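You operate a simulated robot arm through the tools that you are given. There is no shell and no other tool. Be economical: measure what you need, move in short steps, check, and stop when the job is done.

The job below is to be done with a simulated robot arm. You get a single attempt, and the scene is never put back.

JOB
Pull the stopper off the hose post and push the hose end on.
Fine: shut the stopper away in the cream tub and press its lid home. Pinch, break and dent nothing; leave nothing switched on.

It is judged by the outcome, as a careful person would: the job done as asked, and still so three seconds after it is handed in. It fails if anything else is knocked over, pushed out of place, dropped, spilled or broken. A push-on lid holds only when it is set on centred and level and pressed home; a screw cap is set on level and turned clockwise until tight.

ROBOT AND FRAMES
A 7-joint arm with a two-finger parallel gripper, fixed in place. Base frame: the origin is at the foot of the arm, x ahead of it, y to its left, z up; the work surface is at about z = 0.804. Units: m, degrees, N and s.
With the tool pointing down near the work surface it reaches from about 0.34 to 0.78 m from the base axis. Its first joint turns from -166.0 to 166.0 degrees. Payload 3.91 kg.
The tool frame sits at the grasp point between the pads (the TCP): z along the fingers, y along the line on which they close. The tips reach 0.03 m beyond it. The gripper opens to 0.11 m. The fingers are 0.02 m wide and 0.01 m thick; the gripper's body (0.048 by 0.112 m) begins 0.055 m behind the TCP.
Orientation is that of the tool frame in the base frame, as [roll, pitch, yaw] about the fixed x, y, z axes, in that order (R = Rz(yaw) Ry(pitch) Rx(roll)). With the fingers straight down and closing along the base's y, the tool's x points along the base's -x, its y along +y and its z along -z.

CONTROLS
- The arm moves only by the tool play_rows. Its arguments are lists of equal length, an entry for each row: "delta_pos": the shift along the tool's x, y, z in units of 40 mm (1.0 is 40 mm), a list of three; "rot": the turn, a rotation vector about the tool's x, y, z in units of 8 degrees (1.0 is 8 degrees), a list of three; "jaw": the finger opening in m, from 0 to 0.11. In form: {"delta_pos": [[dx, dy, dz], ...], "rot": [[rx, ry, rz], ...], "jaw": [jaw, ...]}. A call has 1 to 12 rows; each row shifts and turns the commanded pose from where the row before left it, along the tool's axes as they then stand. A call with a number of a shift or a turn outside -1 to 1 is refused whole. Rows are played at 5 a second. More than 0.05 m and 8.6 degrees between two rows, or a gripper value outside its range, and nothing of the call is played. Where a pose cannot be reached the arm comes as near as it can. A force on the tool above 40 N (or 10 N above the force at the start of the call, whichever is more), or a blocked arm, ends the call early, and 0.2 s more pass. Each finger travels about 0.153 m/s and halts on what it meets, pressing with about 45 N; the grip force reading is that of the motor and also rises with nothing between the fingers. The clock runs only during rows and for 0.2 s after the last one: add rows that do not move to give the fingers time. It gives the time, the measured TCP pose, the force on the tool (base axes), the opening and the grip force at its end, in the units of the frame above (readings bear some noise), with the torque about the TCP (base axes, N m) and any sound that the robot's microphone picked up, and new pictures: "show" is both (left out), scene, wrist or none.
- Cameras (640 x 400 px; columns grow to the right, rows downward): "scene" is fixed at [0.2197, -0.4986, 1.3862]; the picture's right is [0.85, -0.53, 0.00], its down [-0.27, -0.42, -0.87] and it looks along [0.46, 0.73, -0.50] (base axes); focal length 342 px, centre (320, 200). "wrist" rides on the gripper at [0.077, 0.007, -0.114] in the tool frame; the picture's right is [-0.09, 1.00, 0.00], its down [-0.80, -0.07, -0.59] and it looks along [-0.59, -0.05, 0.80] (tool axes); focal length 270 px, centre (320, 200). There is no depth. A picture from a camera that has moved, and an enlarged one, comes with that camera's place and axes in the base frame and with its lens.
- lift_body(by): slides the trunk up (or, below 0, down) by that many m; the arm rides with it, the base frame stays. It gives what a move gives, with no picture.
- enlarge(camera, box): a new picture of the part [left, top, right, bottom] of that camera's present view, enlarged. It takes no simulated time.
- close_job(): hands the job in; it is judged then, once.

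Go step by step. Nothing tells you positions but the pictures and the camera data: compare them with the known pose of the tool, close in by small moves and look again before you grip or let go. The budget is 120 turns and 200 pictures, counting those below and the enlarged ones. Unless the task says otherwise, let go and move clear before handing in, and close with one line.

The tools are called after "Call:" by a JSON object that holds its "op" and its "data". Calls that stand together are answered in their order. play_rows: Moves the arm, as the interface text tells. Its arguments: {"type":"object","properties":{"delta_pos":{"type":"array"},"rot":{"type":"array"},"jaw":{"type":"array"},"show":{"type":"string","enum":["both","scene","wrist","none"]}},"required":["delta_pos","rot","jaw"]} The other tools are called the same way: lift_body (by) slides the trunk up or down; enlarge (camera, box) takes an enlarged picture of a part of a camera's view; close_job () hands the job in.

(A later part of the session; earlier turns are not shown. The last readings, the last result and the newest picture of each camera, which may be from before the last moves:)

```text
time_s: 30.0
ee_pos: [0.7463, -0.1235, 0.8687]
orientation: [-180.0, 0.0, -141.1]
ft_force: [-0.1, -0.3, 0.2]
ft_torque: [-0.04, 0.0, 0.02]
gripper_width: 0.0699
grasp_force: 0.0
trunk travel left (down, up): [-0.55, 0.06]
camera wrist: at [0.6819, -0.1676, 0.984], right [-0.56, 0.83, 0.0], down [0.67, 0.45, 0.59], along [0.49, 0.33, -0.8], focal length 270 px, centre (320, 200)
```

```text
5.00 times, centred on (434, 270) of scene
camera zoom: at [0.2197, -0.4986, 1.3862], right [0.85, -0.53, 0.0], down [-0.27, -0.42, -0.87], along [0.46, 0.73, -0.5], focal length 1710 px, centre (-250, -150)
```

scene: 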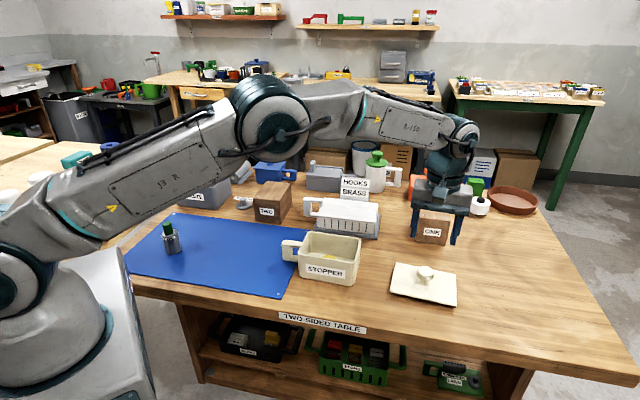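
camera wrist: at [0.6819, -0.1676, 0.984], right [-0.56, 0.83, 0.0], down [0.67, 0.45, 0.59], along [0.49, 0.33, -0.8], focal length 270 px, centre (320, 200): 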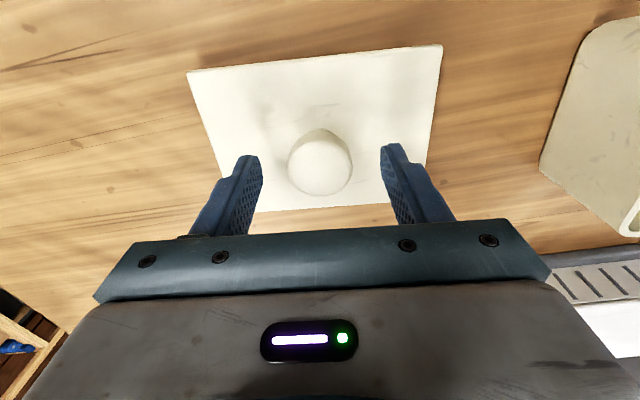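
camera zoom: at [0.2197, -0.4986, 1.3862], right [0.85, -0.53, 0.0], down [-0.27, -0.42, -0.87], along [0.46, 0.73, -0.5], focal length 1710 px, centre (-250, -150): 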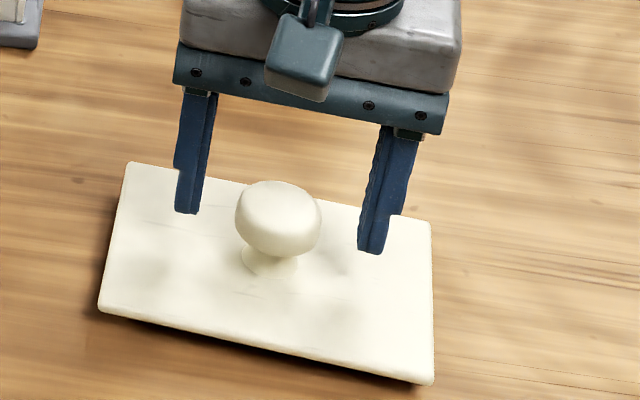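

Fingers straddle the knob, whose widest part is at about z 0.84. Lower 9 mm and close.

Call:
{"op": "play_rows", "data": {"delta_pos": [[0, 0, 0.12], [0, 0, 0.1], [0, 0, 0], [0, 0, 0], [0, 0, 0], [0, 0, 0]], "rot": [[0, 0, 0], [0, 0, 0], [0, 0, 0], [0, 0, 0], [0, 0, 0], [0, 0, 0]], "jaw": [0.07, 0.07, 0.05, 0.03, 0.0, 0.0], "show": "wrist"}}

Call:
{"op": "enlarge", "data": {"camera": "scene", "box": [370, 230, 498, 310]}}

```text
time_s: 31.4
ee_pos: [0.7462, -0.1233, 0.8611]
orientation: [180.0, -0.1, -141.0]
ft_force: [0.9, 0.1, -0.2]
ft_torque: [0.02, -0.03, 0.03]
gripper_width: 0.0363
grasp_force: 45.2
trunk travel left (down, up): [-0.55, 0.06]
camera wrist: at [0.6819, -0.1676, 0.9753], right [-0.56, 0.83, 0.0], down [0.67, 0.45, 0.59], along [0.49, 0.33, -0.8], focal length 270 px, centre (320, 200)
```

wrist: 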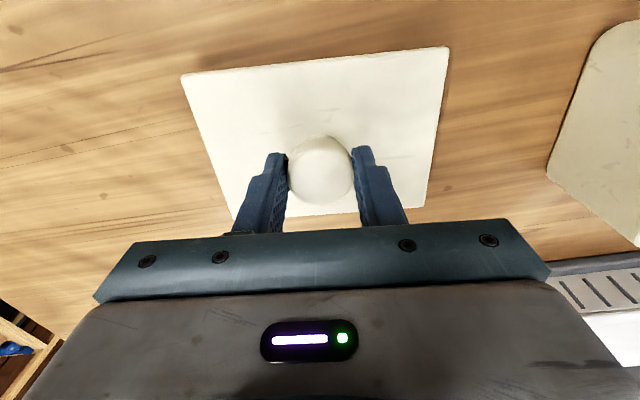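

```text
5.00 times, centred on (434, 270) of scene
camera zoom: at [0.2197, -0.4986, 1.3862], right [0.85, -0.53, 0.0], down [-0.27, -0.42, -0.87], along [0.46, 0.73, -0.5], focal length 1710 px, centre (-250, -150)
```

zoom: 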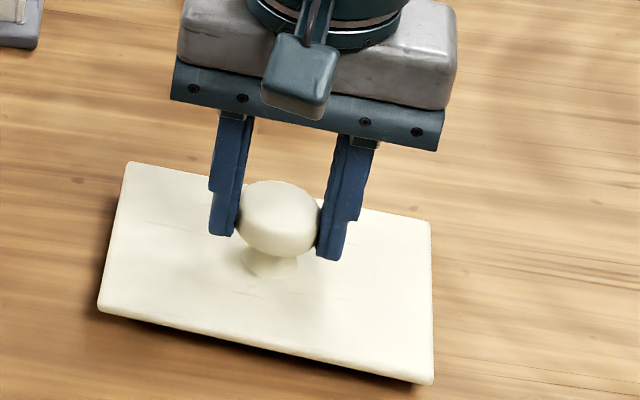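

Firm hold on the knob. Lifting the lid.

Call:
{"op": "play_rows", "data": {"delta_pos": [[0, 0, -0.2], [0, 0, -0.4], [0, 0, -0.6], [0, 0, -0.8], [0, 0, -1], [0, 0, -0.5], [0, 0, 0]], "rot": [[0, 0, 0], [0, 0, 0], [0, 0, 0], [0, 0, 0], [0, 0, 0], [0, 0, 0], [0, 0, 0]], "jaw": [0.0, 0.0, 0.0, 0.0, 0.0, 0.0, 0.0]}}

Call:
{"op": "enlarge", "data": {"camera": "scene", "box": [370, 170, 498, 250]}}

```text
time_s: 33.0
ee_pos: [0.7461, -0.1228, 1.0009]
orientation: [179.9, 0.0, -140.9]
ft_force: [0.7, 1.1, -0.2]
ft_torque: [0.02, -0.01, -0.01]
gripper_width: 0.0366
grasp_force: 45.1
trunk travel left (down, up): [-0.55, 0.06]
camera wrist: at [0.6824, -0.1672, 1.1154], right [-0.56, 0.83, 0.0], down [0.67, 0.45, 0.59], along [0.49, 0.33, -0.8], focal length 270 px, centre (320, 200)
```

scene: 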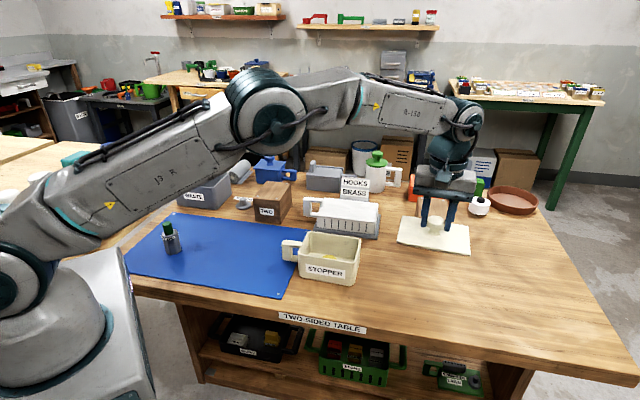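
wrist: 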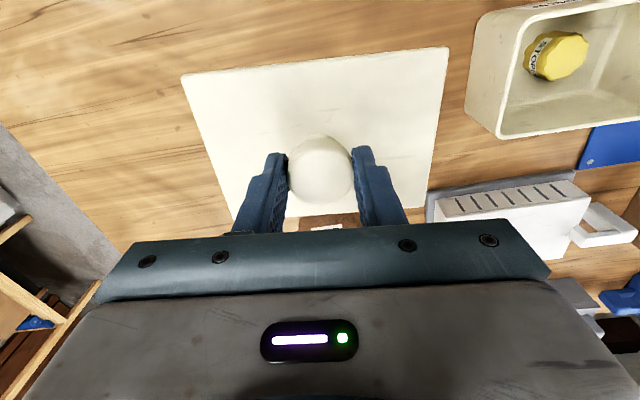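

```text
5.00 times, centred on (434, 210) of scene
camera zoom: at [0.2197, -0.4986, 1.3862], right [0.85, -0.53, 0.0], down [-0.27, -0.42, -0.87], along [0.46, 0.73, -0.5], focal length 1710 px, centre (-250, 150)
```

zoom: 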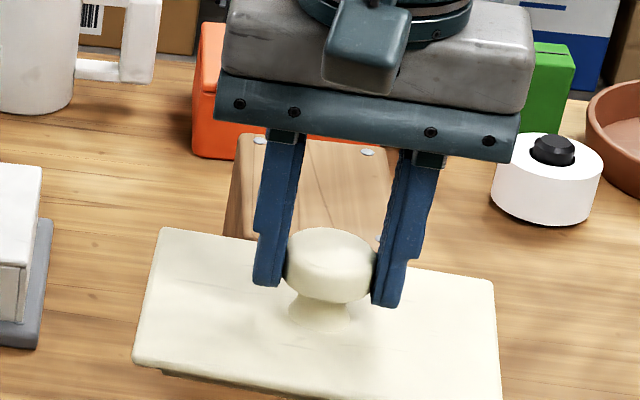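

The lid is level in the grip, with a plug underneath. I'll move to a vantage point just beyond the tub to re-measure the rim with the lid held.

Call:
{"op": "play_rows", "data": {"delta_pos": [[-0.4, 0.84, -0.08], [-0.4, 0.84, -0.08], [-0.4, 0.84, -0.08], [-0.4, 0.84, -0.08], [-0.4, 0.84, -0.08], [-0.4, 0.84, -0.08], [-0.4, 0.84, 0], [0, 0, 0], [0, 0, 0]], "rot": [[0, 0, 0], [0, 0, 0], [0, 0, 0], [0, 0, 0], [0, 0, 0], [0, 0, 0], [0, 0, 0], [0, 0, -0.56], [0, 0, 0]], "jaw": [0.0, 0.0, 0.0, 0.0, 0.0, 0.0, 0.0, 0.0, 0.0]}}

Call:
{"op": "enlarge", "data": {"camera": "wrist", "box": [160, 0, 480, 200]}}

```text
time_s: 35.0
ee_pos: [0.6865, 0.1308, 1.0201]
orientation: [180.0, 0.0, -136.5]
ft_force: [0.0, 0.6, 0.1]
ft_torque: [-0.03, -0.02, 0.0]
gripper_width: 0.0365
grasp_force: 45.0
trunk travel left (down, up): [-0.55, 0.06]
camera wrist: at [0.6243, 0.0815, 1.1345], right [-0.62, 0.78, 0.0], down [0.63, 0.5, 0.59], along [0.47, 0.37, -0.8], focal length 270 px, centre (320, 200)
```

scene: 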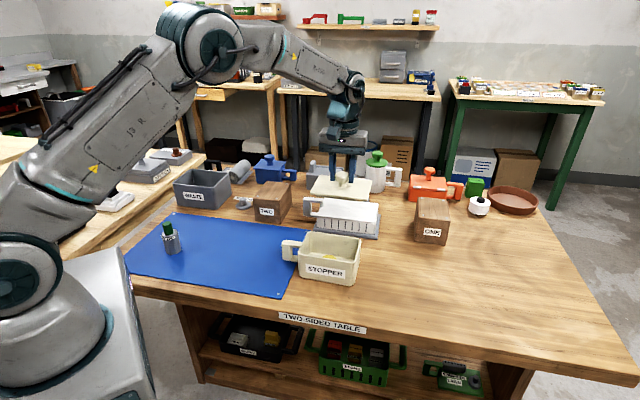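
wrist: 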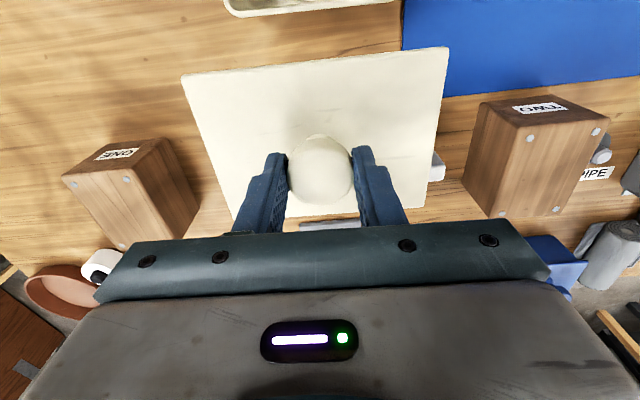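

```text
2.00 times, centred on (320, 100) of wrist
camera zoom: at [0.6243, 0.0815, 1.1345], right [-0.62, 0.78, 0.0], down [0.63, 0.5, 0.59], along [0.47, 0.37, -0.8], focal length 541 px, centre (320, 400)
```

zoom: 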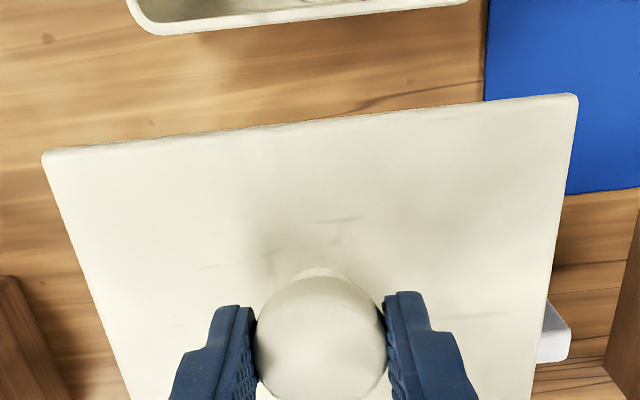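

The rim centre is confirmed at about (0.5965, 0.050). Moving the lid over it with a 1.5° yaw correction, then down to just above the rim for a check.

Call:
{"op": "play_rows", "data": {"delta_pos": [[0.77, 0.021, 0], [0.77, 0.021, 0], [0.77, 0.021, 0], [0.77, 0.021, 0], [0, 0, 0.6], [0, 0, 0.6], [0, 0, 0.6], [0, 0, 0]], "rot": [[0, 0, 0], [0, 0, 0], [0, 0, 0], [0, 0, 0], [0, 0, 0.19], [0, 0, 0], [0, 0, 0], [0, 0, 0]], "jaw": [0.0, 0.0, 0.0, 0.0, 0.0, 0.0, 0.0, 0.0]}}

Call:
{"op": "enlarge", "data": {"camera": "scene", "box": [270, 200, 398, 280]}}

Call:
{"op": "enlarge", "data": {"camera": "wrist", "box": [160, 20, 480, 220]}}

```text
time_s: 36.8
ee_pos: [0.5942, 0.0487, 0.9485]
orientation: [180.0, 0.0, -138.0]
ft_force: [0.7, -0.2, -0.6]
ft_torque: [-0.01, 0.02, 0.03]
gripper_width: 0.0366
grasp_force: 44.7
trunk travel left (down, up): [-0.55, 0.06]
camera wrist: at [0.5319, -0.0001, 1.0624], right [-0.6, 0.8, 0.0], down [0.64, 0.48, 0.59], along [0.48, 0.36, -0.8], focal length 270 px, centre (320, 200)
```

scene: 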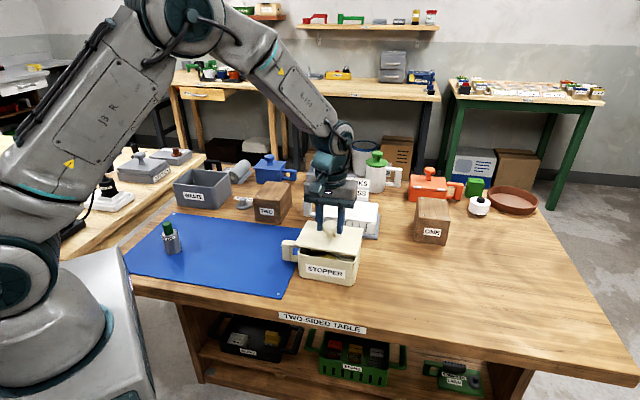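
wrist: 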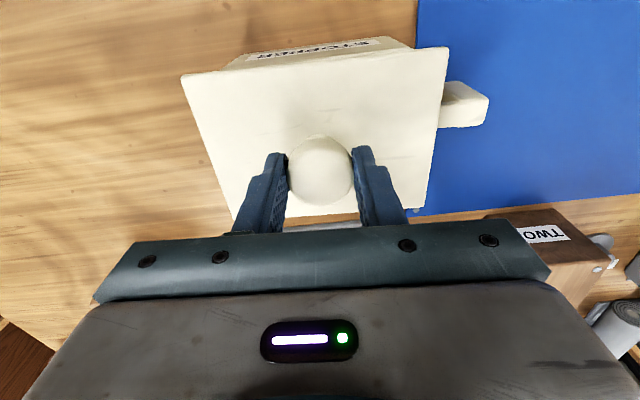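

```text
5.00 times, centred on (334, 240) of scene
camera zoom: at [0.2197, -0.4986, 1.3862], right [0.85, -0.53, 0.0], down [-0.27, -0.42, -0.87], along [0.46, 0.73, -0.5], focal length 1710 px, centre (250, 0)
```

zoom: 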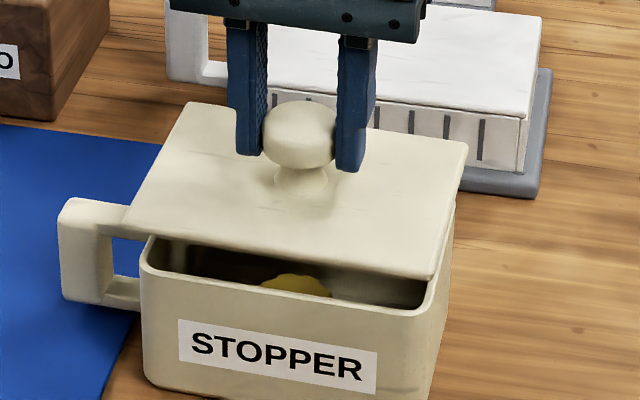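

```text
2.00 times, centred on (320, 120) of wrist
camera zoom: at [0.5319, -0.0001, 1.0624], right [-0.6, 0.8, 0.0], down [0.64, 0.48, 0.59], along [0.48, 0.36, -0.8], focal length 541 px, centre (320, 360)
```

zoom: 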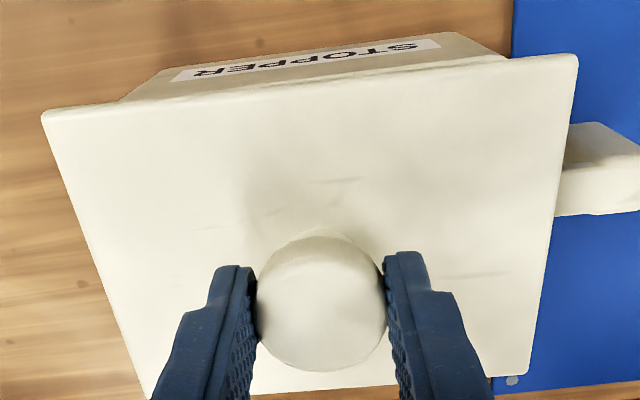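

Close to aligned; I want a finer look at both front corners before lowering.

Call:
{"op": "enlarge", "data": {"camera": "scene", "box": [288, 235, 328, 260]}}

Call:
{"op": "enlarge", "data": {"camera": "scene", "box": [334, 220, 382, 270]}}

```text
16.00 times, centred on (308, 248) of scene
camera zoom: at [0.2197, -0.4986, 1.3862], right [0.85, -0.53, 0.0], down [-0.27, -0.42, -0.87], along [0.46, 0.73, -0.5], focal length 5472 px, centre (512, -560)
```

zoom: 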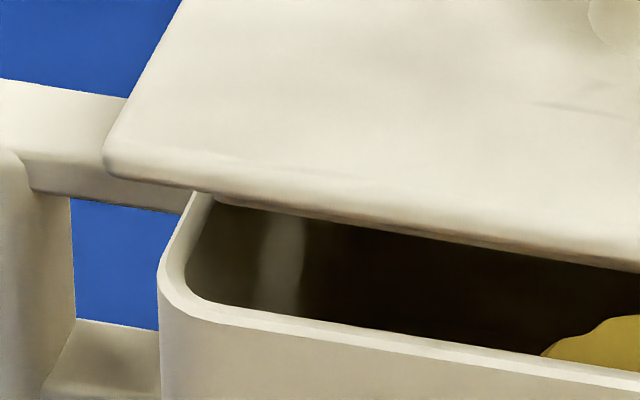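

```text
8.00 times, centred on (358, 245) of scene
camera zoom: at [0.2197, -0.4986, 1.3862], right [0.85, -0.53, 0.0], down [-0.27, -0.42, -0.87], along [0.46, 0.73, -0.5], focal length 2736 px, centre (16, -160)
```

zoom: 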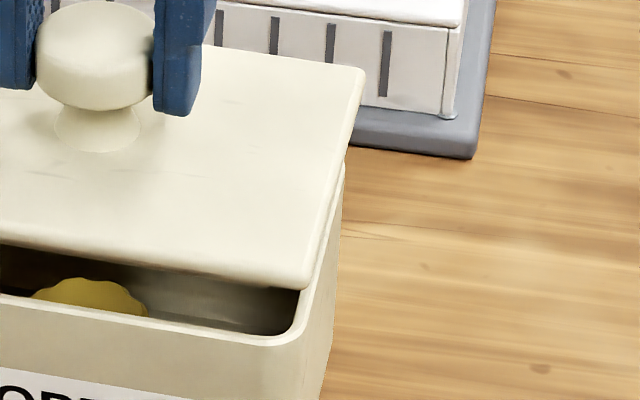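

The long-axis overhang looks about 1.6 mm off to the handle side. I'll correct that and lower slowly until the plug meets the rim.

Call:
{"op": "play_rows", "data": {"delta_pos": [[0, -0.04, 0.1], [0, 0, 0.1], [0, 0, 0.1], [0, 0, 0.05], [0, 0, 0.05]], "rot": [[0, 0, 0], [0, 0, 0], [0, 0, 0], [0, 0, 0], [0, 0, 0]], "jaw": [0.0, 0.0, 0.0, 0.0, 0.0], "show": "none"}}

Call:
{"op": "enlarge", "data": {"camera": "scene", "box": [280, 200, 384, 265]}}

```text
time_s: 38.0
ee_pos: [0.5937, 0.0472, 0.9321]
orientation: [180.0, 0.0, -138.0]
ft_force: [1.0, -0.2, -0.2]
ft_torque: [-0.02, -0.02, 0.03]
gripper_width: 0.0364
grasp_force: 44.7
trunk travel left (down, up): [-0.55, 0.06]
```

```text
6.15 times, centred on (332, 232) of scene
camera zoom: at [0.2197, -0.4986, 1.3862], right [0.85, -0.53, 0.0], down [-0.27, -0.42, -0.87], along [0.46, 0.73, -0.5], focal length 2105 px, centre (246, 0)
```

zoom: 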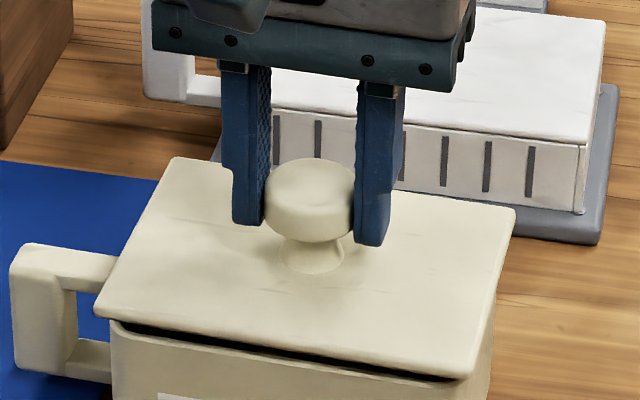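

Looks parallel and centred. Continuing in small steps with the force watched.

Call:
{"op": "play_rows", "data": {"delta_pos": [[0, 0, 0.05], [0, 0, 0.05]], "rot": [[0, 0, 0], [0, 0, 0]], "jaw": [0.0, 0.0], "show": "none"}}

Call:
{"op": "enlarge", "data": {"camera": "scene", "box": [280, 225, 384, 290]}}

```text
time_s: 38.6
ee_pos: [0.594, 0.047, 0.9279]
orientation: [179.9, 0.0, -138.0]
ft_force: [0.1, 0.2, -1.2]
ft_torque: [-0.03, 0.0, 0.02]
gripper_width: 0.0364
grasp_force: 44.7
trunk travel left (down, up): [-0.55, 0.06]
```

```text
6.15 times, centred on (332, 258) of scene
camera zoom: at [0.2197, -0.4986, 1.3862], right [0.85, -0.53, 0.0], down [-0.27, -0.42, -0.87], along [0.46, 0.73, -0.5], focal length 2105 px, centre (246, -154)
```

zoom: 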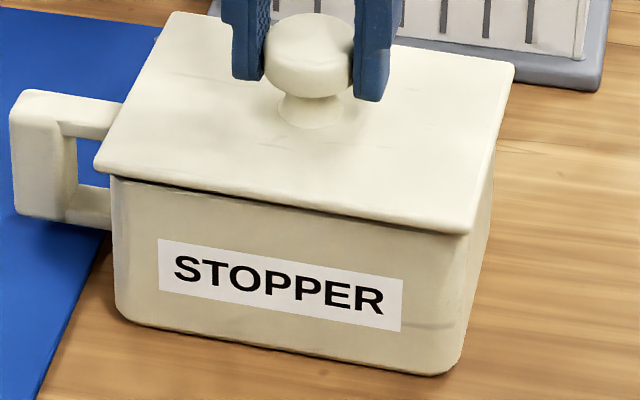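

No contact force yet. I'll check both front corners finely again.

Call:
{"op": "enlarge", "data": {"camera": "scene", "box": [288, 240, 328, 265]}}

Call:
{"op": "enlarge", "data": {"camera": "scene", "box": [336, 245, 376, 270]}}

Call:
{"op": "enlarge", "data": {"camera": "wrist", "box": [160, 20, 480, 220]}}

```text
16.00 times, centred on (308, 252) of scene
camera zoom: at [0.2197, -0.4986, 1.3862], right [0.85, -0.53, 0.0], down [-0.27, -0.42, -0.87], along [0.46, 0.73, -0.5], focal length 5472 px, centre (512, -640)
```

zoom: 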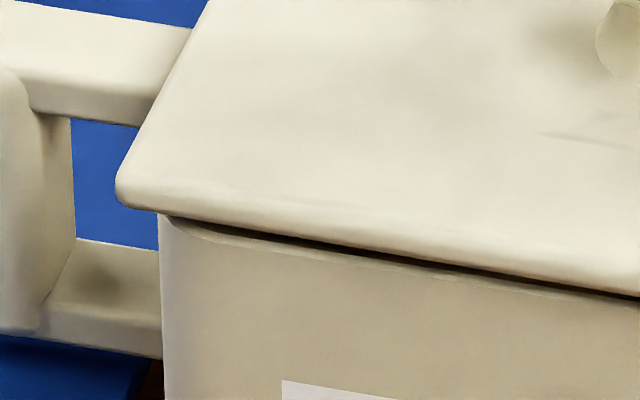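

```text
16.00 times, centred on (356, 258) of scene
camera zoom: at [0.2197, -0.4986, 1.3862], right [0.85, -0.53, 0.0], down [-0.27, -0.42, -0.87], along [0.46, 0.73, -0.5], focal length 5472 px, centre (-256, -720)
```

zoom: 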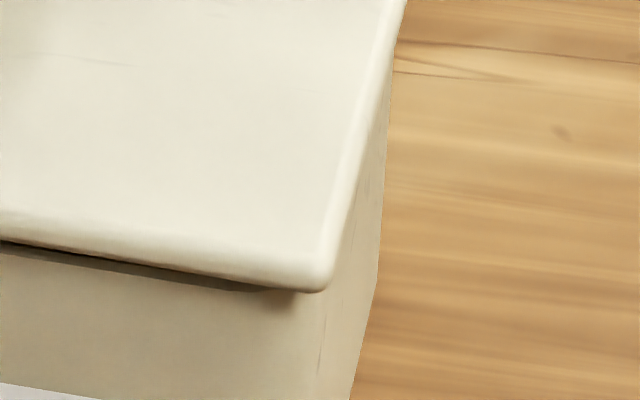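

```text
2.00 times, centred on (320, 120) of wrist
camera zoom: at [0.5328, -0.0008, 1.0423], right [-0.6, 0.8, 0.0], down [0.64, 0.48, 0.59], along [0.47, 0.36, -0.8], focal length 541 px, centre (320, 360)
```

zoom: 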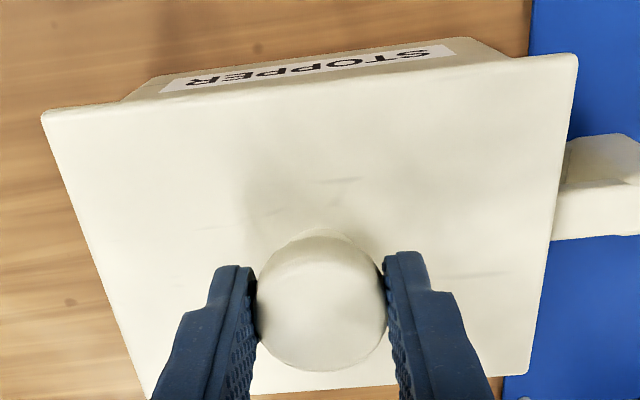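

The two views disagree by only about a millimetre, so I'll feel my way in, stepping down 1 mm at a time and watching force and torque.

Call:
{"op": "play_rows", "data": {"delta_pos": [[0, 0, 0.025], [0, 0, 0.025]], "rot": [[0, 0, 0], [0, 0, 0]], "jaw": [0.0, 0.0], "show": "none"}}

```text
time_s: 39.2
ee_pos: [0.5947, 0.0466, 0.9256]
orientation: [-180.0, 0.0, -137.9]
ft_force: [-0.9, 0.2, -0.4]
ft_torque: [0.0, 0.0, 0.03]
gripper_width: 0.0359
grasp_force: 44.9
trunk travel left (down, up): [-0.55, 0.06]
```

Call:
{"op": "play_rows", "data": {"delta_pos": [[0, 0, 0.025], [0, 0, 0.025]], "rot": [[0, 0, 0], [0, 0, 0]], "jaw": [0.0, 0.0], "show": "none"}}

Call:
{"op": "enlarge", "data": {"camera": "scene", "box": [280, 225, 384, 290]}}

```text
time_s: 39.8
ee_pos: [0.5959, 0.0471, 0.9245]
orientation: [-179.9, 0.1, -138.0]
ft_force: [-0.3, 2.8, 6.3]
ft_torque: [-0.11, 0.36, -0.06]
gripper_width: 0.0364
grasp_force: 44.7
trunk travel left (down, up): [-0.55, 0.06]
heard: snap
```

```text
6.15 times, centred on (332, 258) of scene
camera zoom: at [0.2197, -0.4986, 1.3862], right [0.85, -0.53, 0.0], down [-0.27, -0.42, -0.87], along [0.46, 0.73, -0.5], focal length 2105 px, centre (246, -154)
```

zoom: 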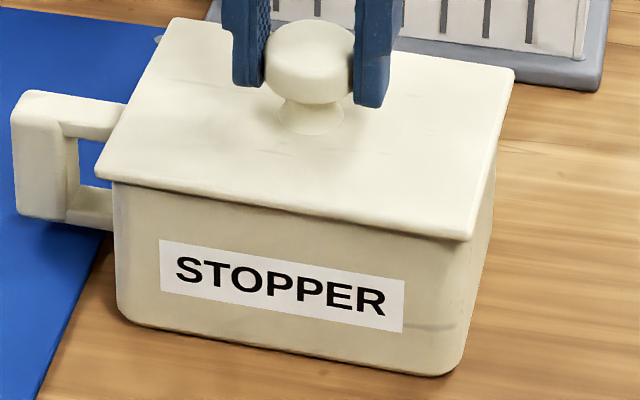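

A snap was heard and the gap is closed: the lid seems home. I'll press lightly to confirm it's against a hard stop.

Call:
{"op": "play_rows", "data": {"delta_pos": [[0, 0, 0.03], [0, 0, 0.03]], "rot": [[0, 0, 0], [0, 0, 0]], "jaw": [0.0, 0.0], "show": "none"}}

Call:
{"op": "enlarge", "data": {"camera": "scene", "box": [288, 240, 328, 265]}}

Call:
{"op": "enlarge", "data": {"camera": "scene", "box": [336, 240, 376, 265]}}

```text
time_s: 40.4
ee_pos: [0.5948, 0.0461, 0.9242]
orientation: [-179.8, 0.4, -138.1]
ft_force: [1.9, 2.1, 28.6]
ft_torque: [-0.42, 0.68, 0.05]
gripper_width: 0.0364
grasp_force: 45.1
trunk travel left (down, up): [-0.55, 0.06]
```

```text
16.00 times, centred on (308, 252) of scene
camera zoom: at [0.2197, -0.4986, 1.3862], right [0.85, -0.53, 0.0], down [-0.27, -0.42, -0.87], along [0.46, 0.73, -0.5], focal length 5472 px, centre (512, -640)
```

zoom: 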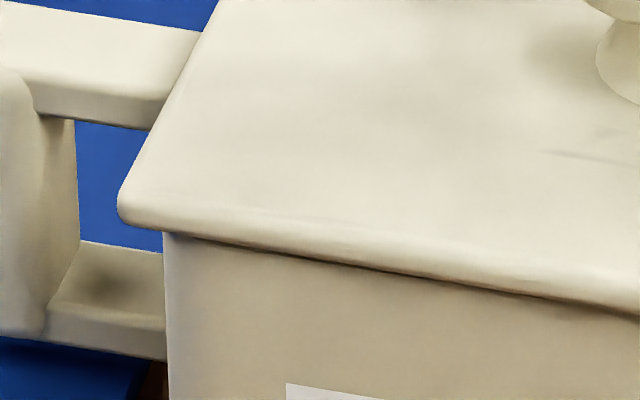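

```text
16.00 times, centred on (356, 252) of scene
camera zoom: at [0.2197, -0.4986, 1.3862], right [0.85, -0.53, 0.0], down [-0.27, -0.42, -0.87], along [0.46, 0.73, -0.5], focal length 5472 px, centre (-256, -640)
```

zoom: 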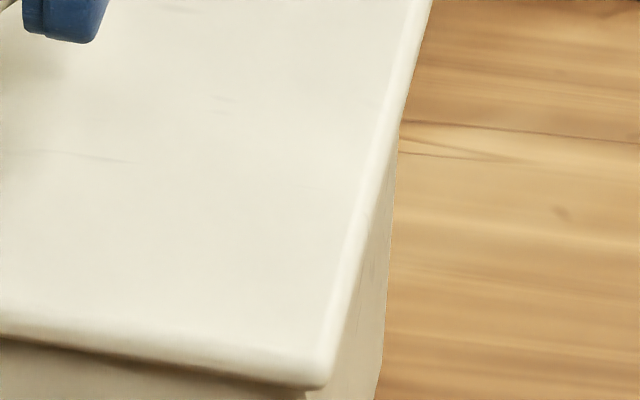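

Hard stop at 28 N with no gap: the lid is home. Unload, open gently and rise.

Call:
{"op": "play_rows", "data": {"delta_pos": [[0, 0, -0.06], [0, 0, 0], [0, 0, 0], [0, 0, 0], [0, 0, -0.5], [0, 0, -0.8], [0, 0, -0.8], [0, 0, 0]], "rot": [[0, 0, 0], [0, 0, 0], [0, 0, 0], [0, 0, 0], [0, 0, 0], [0, 0, 0], [0, 0, 0], [0, 0, 0]], "jaw": [0.0, 0.045, 0.06, 0.07, 0.07, 0.07, 0.07, 0.07]}}

Call:
{"op": "enlarge", "data": {"camera": "scene", "box": [280, 215, 384, 290]}}

```text
time_s: 42.2
ee_pos: [0.5944, 0.0453, 1.0075]
orientation: [-179.9, 0.0, -138.1]
ft_force: [0.6, 0.7, 0.1]
ft_torque: [0.03, 0.0, 0.01]
gripper_width: 0.0701
grasp_force: 0.1
trunk travel left (down, up): [-0.55, 0.06]
camera wrist: at [0.5323, -0.002, 1.1216], right [-0.6, 0.8, 0.0], down [0.64, 0.48, 0.59], along [0.48, 0.36, -0.8], focal length 270 px, centre (320, 200)
```

scene: 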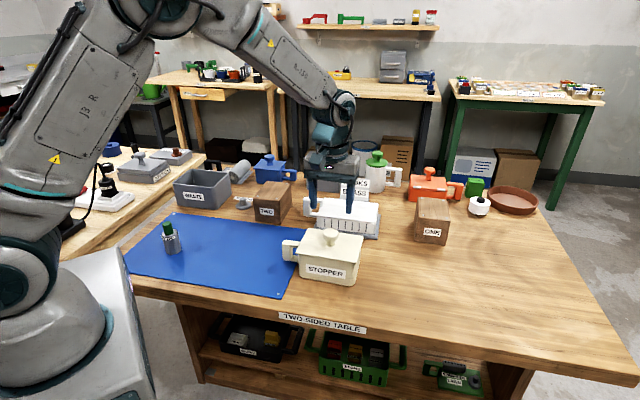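
wrist: 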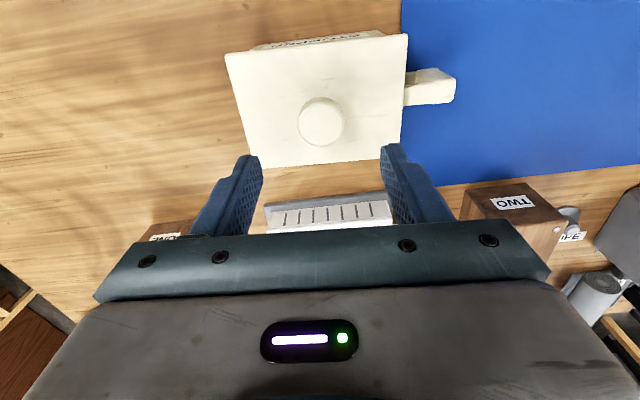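

```text
5.33 times, centred on (332, 252) of scene
camera zoom: at [0.2197, -0.4986, 1.3862], right [0.85, -0.53, 0.0], down [-0.27, -0.42, -0.87], along [0.46, 0.73, -0.5], focal length 1824 px, centre (256, -80)
```

zoom: 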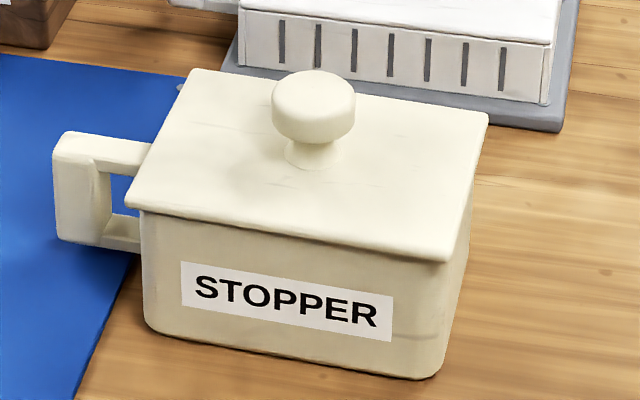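

The tub is shut with the lid level. Next, the hose end at about (0.27, 0.32): turn back and move above it.

Call:
{"op": "play_rows", "data": {"delta_pos": [[0, 0, -0.2], [0, 0, 0], [0, 0, 0], [0, 0, 0], [0, 0, 0], [0, 0, 0], [0, 0, 0]], "rot": [[0, 0, 0.87], [0, 0, 0.87], [0, 0, 0.87], [0, 0, 0.87], [0, 0, 0.87], [0, 0, 0.87], [0, 0, 0]], "jaw": [0.07, 0.07, 0.07, 0.07, 0.07, 0.07, 0.07], "show": "none"}}

Call:
{"op": "play_rows", "data": {"delta_pos": [[0.9, 0.77, 0], [0.9, 0.77, 0], [0.9, 0.77, 0], [0.9, 0.77, 0], [0.9, 0.77, 0], [0.9, 0.77, 0], [0.9, 0.77, 0], [0.9, 0.77, 0], [0.9, 0.77, 0], [0, 0, 0]], "rot": [[0, 0, 0], [0, 0, 0], [0, 0, 0], [0, 0, 0], [0, 0, 0], [0, 0, 0], [0, 0, 0], [0, 0, 0], [0, 0, 0], [0, 0, 0]], "jaw": [0.07, 0.07, 0.07, 0.07, 0.07, 0.07, 0.07, 0.07, 0.07, 0.07]}}

Call:
{"op": "enlarge", "data": {"camera": "wrist", "box": [240, 40, 400, 140]}}

```text
time_s: 43.8
ee_pos: [0.5944, 0.0467, 1.0168]
orientation: [-180.0, -0.1, -179.7]
ft_force: [0.2, -0.1, 0.7]
ft_torque: [0.0, -0.01, -0.01]
gripper_width: 0.0701
grasp_force: 0.2
trunk travel left (down, up): [-0.55, 0.06]
```

```text
time_s: 46.0
ee_pos: [0.269, 0.3221, 1.0149]
orientation: [180.0, 0.0, -179.7]
ft_force: [-0.6, -0.4, 0.2]
ft_torque: [-0.01, -0.02, 0.02]
gripper_width: 0.0697
grasp_force: 0.1
trunk travel left (down, up): [-0.55, 0.06]
camera wrist: at [0.1912, 0.3273, 1.1292], right [0.08, 1.0, 0.0], down [0.8, -0.07, 0.59], along [0.59, -0.05, -0.8], focal length 270 px, centre (320, 200)
```

scene: 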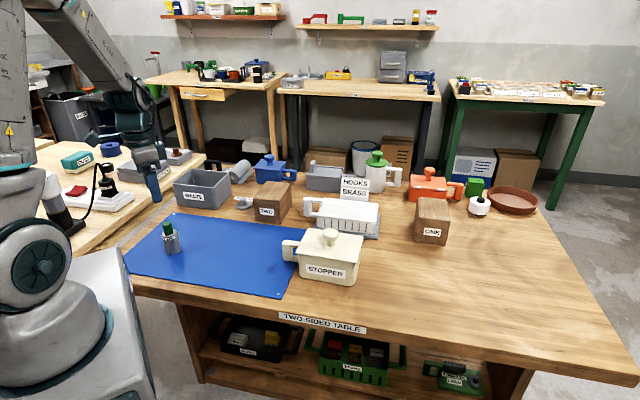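
wrist: 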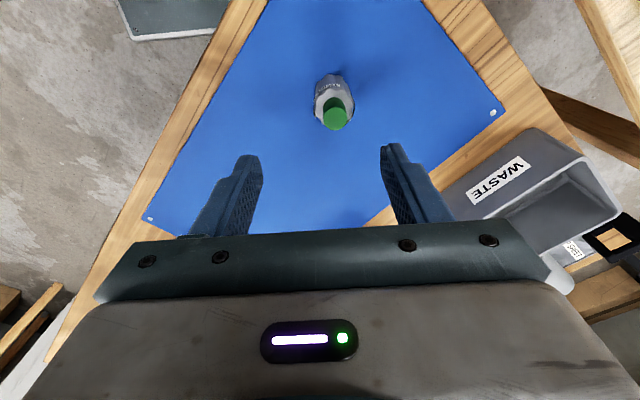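

```text
4.00 times, centred on (320, 90) of wrist
camera zoom: at [0.1912, 0.3273, 1.1292], right [0.08, 1.0, 0.0], down [0.8, -0.07, 0.59], along [0.59, -0.05, -0.8], focal length 1081 px, centre (320, 640)
```

zoom: 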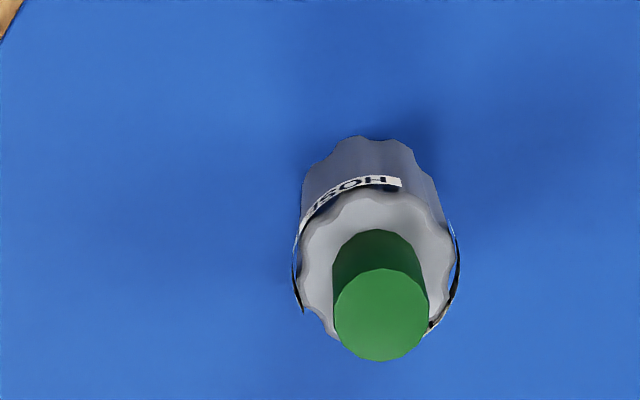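

The hose end has a fluted grey collar (about 40 mm across, up to z about 0.863) with a green stub up to about 0.9. I'll grip the collar rather than pinch the stub. Moving closer and centring.

Call:
{"op": "play_rows", "data": {"delta_pos": [[-0.06, 0.25, 0.4], [0, 0, 0.5], [0, 0, 0.6], [0, 0, 0]], "rot": [[0, 0, 0], [0, 0, 0], [0, 0, 0], [0, 0, 0]], "jaw": [0.07, 0.07, 0.07, 0.07], "show": "wrist"}}

Call:
{"op": "enlarge", "data": {"camera": "scene", "box": [132, 190, 212, 260]}}

Call:
{"op": "enlarge", "data": {"camera": "wrist", "box": [224, 70, 416, 190]}}

```text
time_s: 47.0
ee_pos: [0.271, 0.3316, 0.9548]
orientation: [180.0, 0.0, -179.7]
ft_force: [0.2, -1.0, 0.1]
ft_torque: [-0.02, 0.0, -0.03]
gripper_width: 0.07
grasp_force: 0.1
trunk travel left (down, up): [-0.55, 0.06]
camera wrist: at [0.1946, 0.3372, 1.0694], right [0.08, 1.0, 0.0], down [0.8, -0.07, 0.59], along [0.59, -0.05, -0.8], focal length 270 px, centre (320, 200)
```

wrist: 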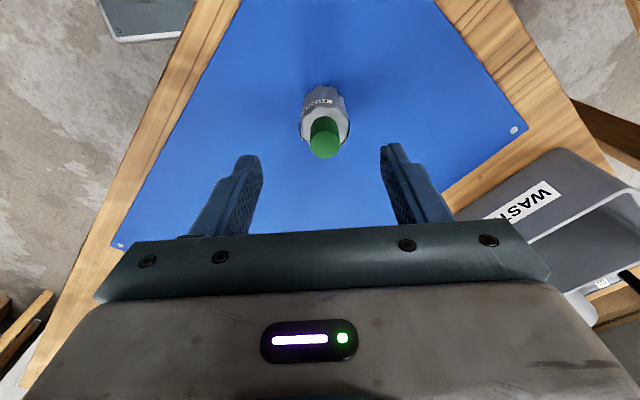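

```text
5.71 times, centred on (172, 225) of scene
camera zoom: at [0.2197, -0.4986, 1.3862], right [0.85, -0.53, 0.0], down [-0.27, -0.42, -0.87], along [0.46, 0.73, -0.5], focal length 1954 px, centre (1166, 57)
```

zoom: 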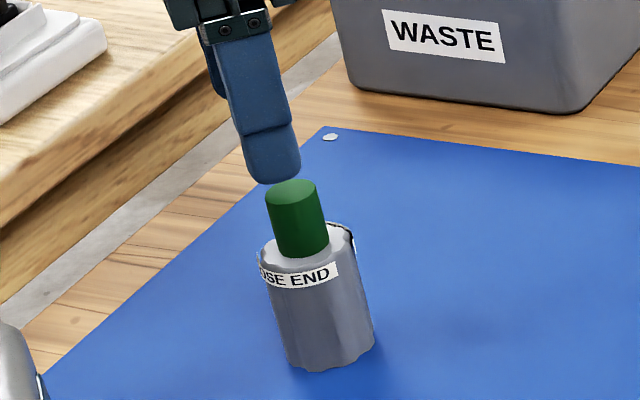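

```text
3.33 times, centred on (320, 130) of wrist
camera zoom: at [0.1946, 0.3372, 1.0694], right [0.08, 1.0, 0.0], down [0.8, -0.07, 0.59], along [0.59, -0.05, -0.8], focal length 901 px, centre (320, 433)
```

zoom: 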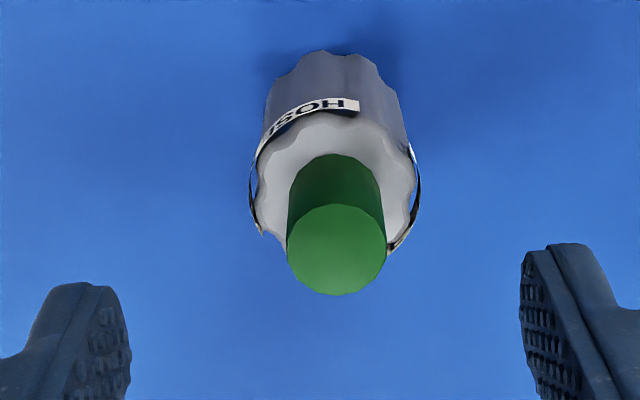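

Centred within a few millimetres. Correct by 3.5 mm and descend around the collar.

Call:
{"op": "play_rows", "data": {"delta_pos": [[-0.03, 0.09, 0.2], [0, 0, 0.5], [0, 0, 0.6], [0, 0, 0.5], [0, 0, 0]], "rot": [[0, 0, 0], [0, 0, 0], [0, 0, 0], [0, 0, 0], [0, 0, 0]], "jaw": [0.07, 0.07, 0.07, 0.07, 0.07], "show": "wrist"}}

Call:
{"op": "enlarge", "data": {"camera": "scene", "box": [132, 190, 212, 260]}}

```text
time_s: 48.2
ee_pos: [0.2735, 0.3362, 0.8833]
orientation: [180.0, 0.0, -179.7]
ft_force: [-0.8, 0.4, 0.5]
ft_torque: [0.0, 0.01, 0.04]
gripper_width: 0.0701
grasp_force: 0.0
trunk travel left (down, up): [-0.55, 0.06]
camera wrist: at [0.196, 0.3414, 0.9972], right [0.08, 1.0, 0.0], down [0.8, -0.07, 0.59], along [0.59, -0.05, -0.8], focal length 270 px, centre (320, 200)
```

wrist: 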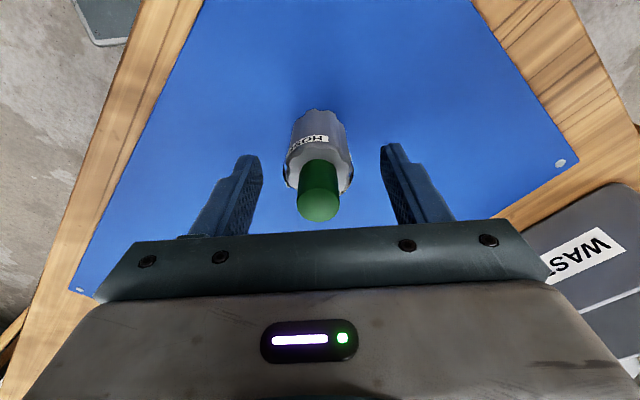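

```text
5.71 times, centred on (172, 225) of scene
camera zoom: at [0.2197, -0.4986, 1.3862], right [0.85, -0.53, 0.0], down [-0.27, -0.42, -0.87], along [0.46, 0.73, -0.5], focal length 1954 px, centre (1166, 57)
```

zoom: 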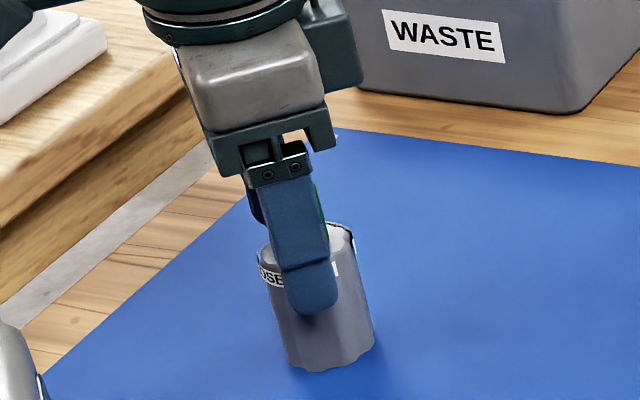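

Centred. Lower 18 mm and grip the collar.

Call:
{"op": "play_rows", "data": {"delta_pos": [[0, 0, 0.25], [0, 0, 0.2], [0, 0, 0], [0, 0, 0], [0, 0, 0], [0, 0, 0]], "rot": [[0, 0, 0], [0, 0, 0], [0, 0, 0], [0, 0, 0], [0, 0, 0], [0, 0, 0]], "jaw": [0.07, 0.07, 0.055, 0.045, 0.0, 0.0], "show": "wrist"}}

Call:
{"op": "enlarge", "data": {"camera": "scene", "box": [132, 190, 212, 260]}}

```text
time_s: 49.6
ee_pos: [0.2733, 0.336, 0.8666]
orientation: [-179.9, 0.0, -179.8]
ft_force: [0.5, -0.3, 0.4]
ft_torque: [-0.01, -0.02, -0.03]
gripper_width: 0.0377
grasp_force: 44.4
trunk travel left (down, up): [-0.55, 0.06]
camera wrist: at [0.1958, 0.3414, 0.9801], right [0.08, 1.0, 0.0], down [0.8, -0.07, 0.59], along [0.59, -0.05, -0.8], focal length 270 px, centre (320, 200)
```

wrist: 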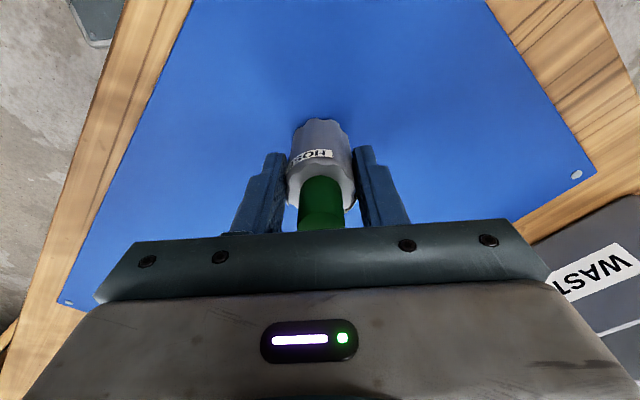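

```text
5.71 times, centred on (172, 225) of scene
camera zoom: at [0.2197, -0.4986, 1.3862], right [0.85, -0.53, 0.0], down [-0.27, -0.42, -0.87], along [0.46, 0.73, -0.5], focal length 1954 px, centre (1166, 57)
```

zoom: 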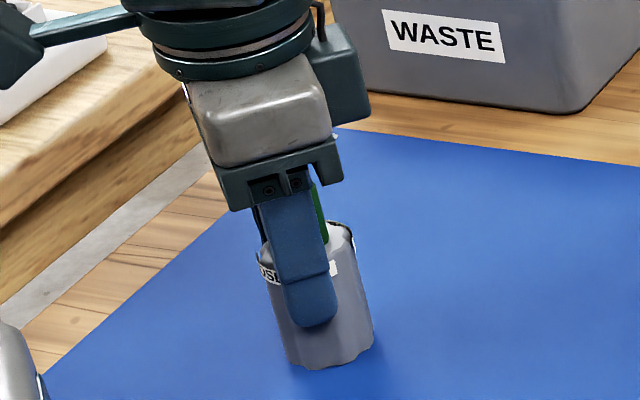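

Gripped at the collar. Lift and look at the hose end from the side.

Call:
{"op": "play_rows", "data": {"delta_pos": [[0, 0, -0.3], [0, 0, -0.6], [0, 0, -0.8], [0, 0, -0.8], [0, 0, -0.8], [0, 0, 0]], "rot": [[0, 0, 0], [0, 0, 0], [0, 0, 0], [0, 0, 0], [0, 0, 0], [0, 0, 0]], "jaw": [0.0, 0.0, 0.0, 0.0, 0.0, 0.0], "show": "wrist"}}

Call:
{"op": "enlarge", "data": {"camera": "wrist", "box": [224, 90, 416, 240]}}

Call:
{"op": "enlarge", "data": {"camera": "scene", "box": [120, 120, 216, 200]}}

```text
time_s: 51.0
ee_pos: [0.2724, 0.3373, 0.9993]
orientation: [180.0, 0.0, -179.7]
ft_force: [-0.3, 0.1, -0.6]
ft_torque: [0.03, -0.01, 0.02]
gripper_width: 0.0381
grasp_force: 44.8
trunk travel left (down, up): [-0.55, 0.06]
camera wrist: at [0.1958, 0.342, 1.1123], right [0.08, 1.0, 0.0], down [0.8, -0.07, 0.59], along [0.59, -0.05, -0.8], focal length 270 px, centre (320, 200)
```

wrist: 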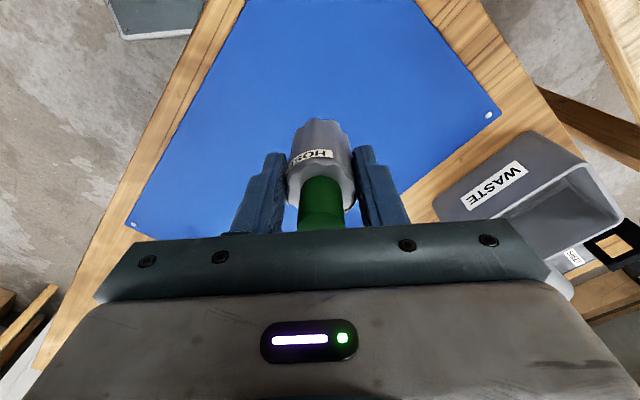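

```text
2.67 times, centred on (320, 165) of wrist
camera zoom: at [0.1958, 0.342, 1.1123], right [0.08, 1.0, 0.0], down [0.8, -0.07, 0.59], along [0.59, -0.05, -0.8], focal length 721 px, centre (320, 293)
```

zoom: 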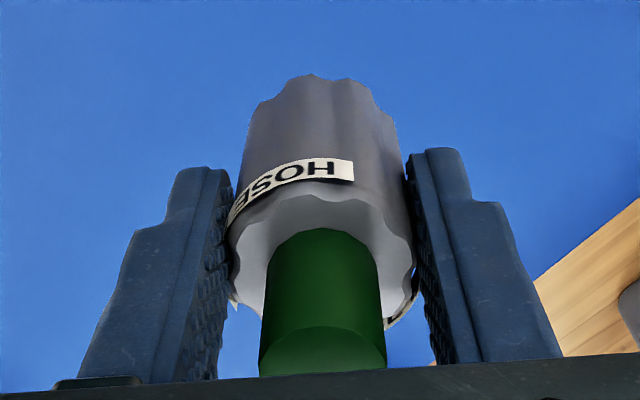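

```text
5.00 times, centred on (168, 160) of scene
camera zoom: at [0.2197, -0.4986, 1.3862], right [0.85, -0.53, 0.0], down [-0.27, -0.42, -0.87], along [0.46, 0.73, -0.5], focal length 1710 px, centre (1080, 400)
```

zoom: 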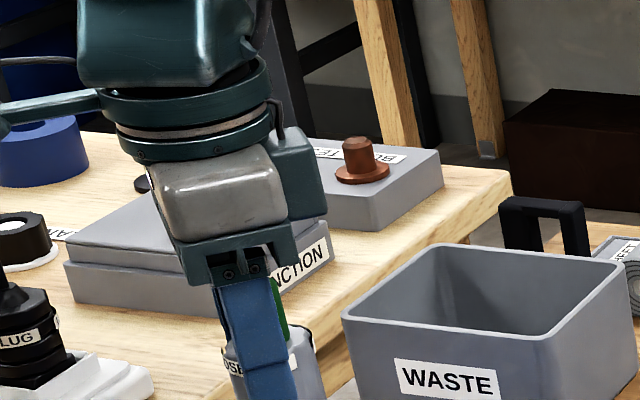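

The hose end hangs straight and steady. Carrying it over the post, which is at about (0.526, 0.464).

Call:
{"op": "play_rows", "data": {"delta_pos": [[-0.783, 0.396, 0], [-0.783, 0.396, 0], [-0.783, 0.396, 0], [-0.783, 0.396, 0], [-0.783, 0.396, 0], [-0.783, 0.396, 0], [-0.783, 0.396, 0], [-0.783, 0.396, 0], [0, 0, 0.7], [0, 0, 0.7], [0, 0, 0]], "rot": [[0, 0, 0], [0, 0, 0], [0, 0, 0], [0, 0, 0], [0, 0, 0], [0, 0, 0], [0, 0, 0], [0, 0, 0], [0, 0, 0], [0, 0, 0], [0, 0, 0]], "jaw": [0.0, 0.0, 0.0, 0.0, 0.0, 0.0, 0.0, 0.0, 0.0, 0.0, 0.0]}}

Call:
{"op": "enlarge", "data": {"camera": "scene", "box": [206, 150, 286, 215]}}

Call:
{"op": "enlarge", "data": {"camera": "wrist", "box": [240, 90, 400, 240]}}

```text
time_s: 53.4
ee_pos: [0.523, 0.4633, 0.9424]
orientation: [-180.0, 0.1, -179.8]
ft_force: [0.6, -0.8, -1.9]
ft_torque: [0.01, 0.0, -0.01]
gripper_width: 0.0381
grasp_force: 45.1
trunk travel left (down, up): [-0.55, 0.06]
camera wrist: at [0.4459, 0.4684, 1.0558], right [0.08, 1.0, 0.0], down [0.8, -0.07, 0.59], along [0.59, -0.05, -0.8], focal length 270 px, centre (320, 200)
```

scene: 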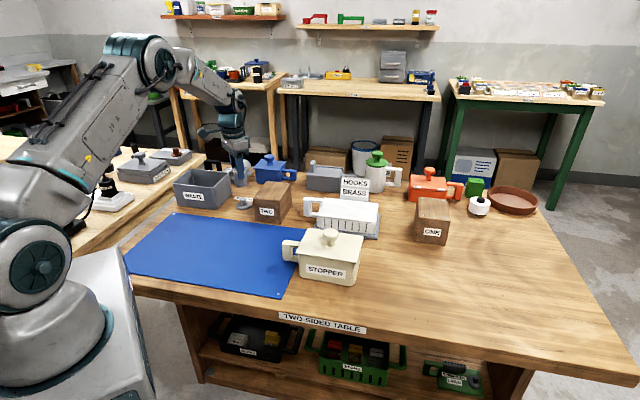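
wrist: 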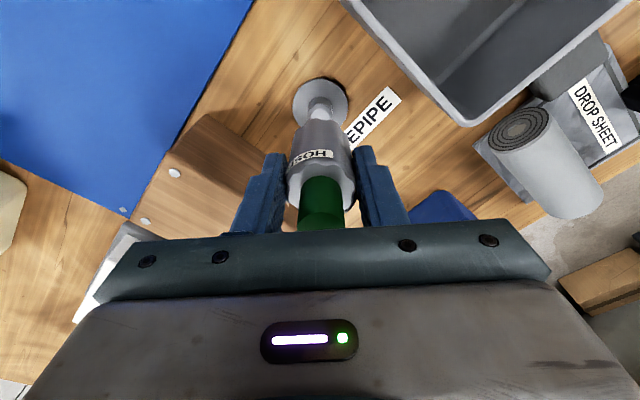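

```text
6.15 times, centred on (246, 182) of scene
camera zoom: at [0.2197, -0.4986, 1.3862], right [0.85, -0.53, 0.0], down [-0.27, -0.42, -0.87], along [0.46, 0.73, -0.5], focal length 2105 px, centre (775, 308)
```

zoom: 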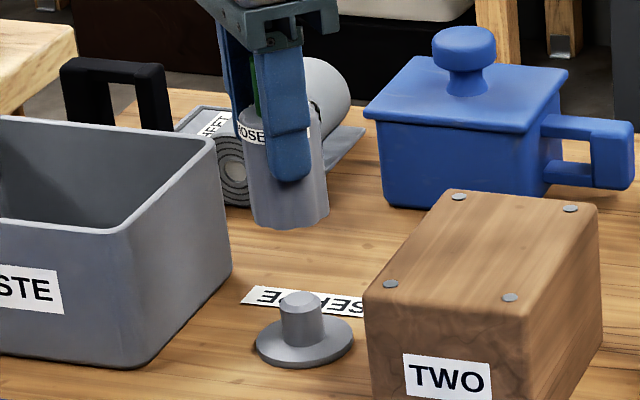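

```text
2.67 times, centred on (320, 165) of wrist
camera zoom: at [0.4459, 0.4684, 1.0558], right [0.08, 1.0, 0.0], down [0.8, -0.07, 0.59], along [0.59, -0.05, -0.8], focal length 721 px, centre (320, 293)
```

zoom: 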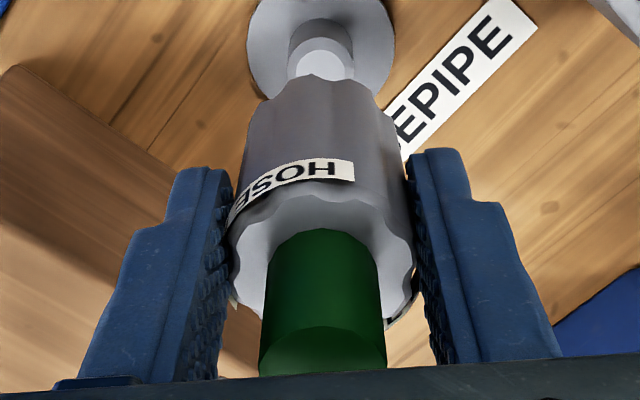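

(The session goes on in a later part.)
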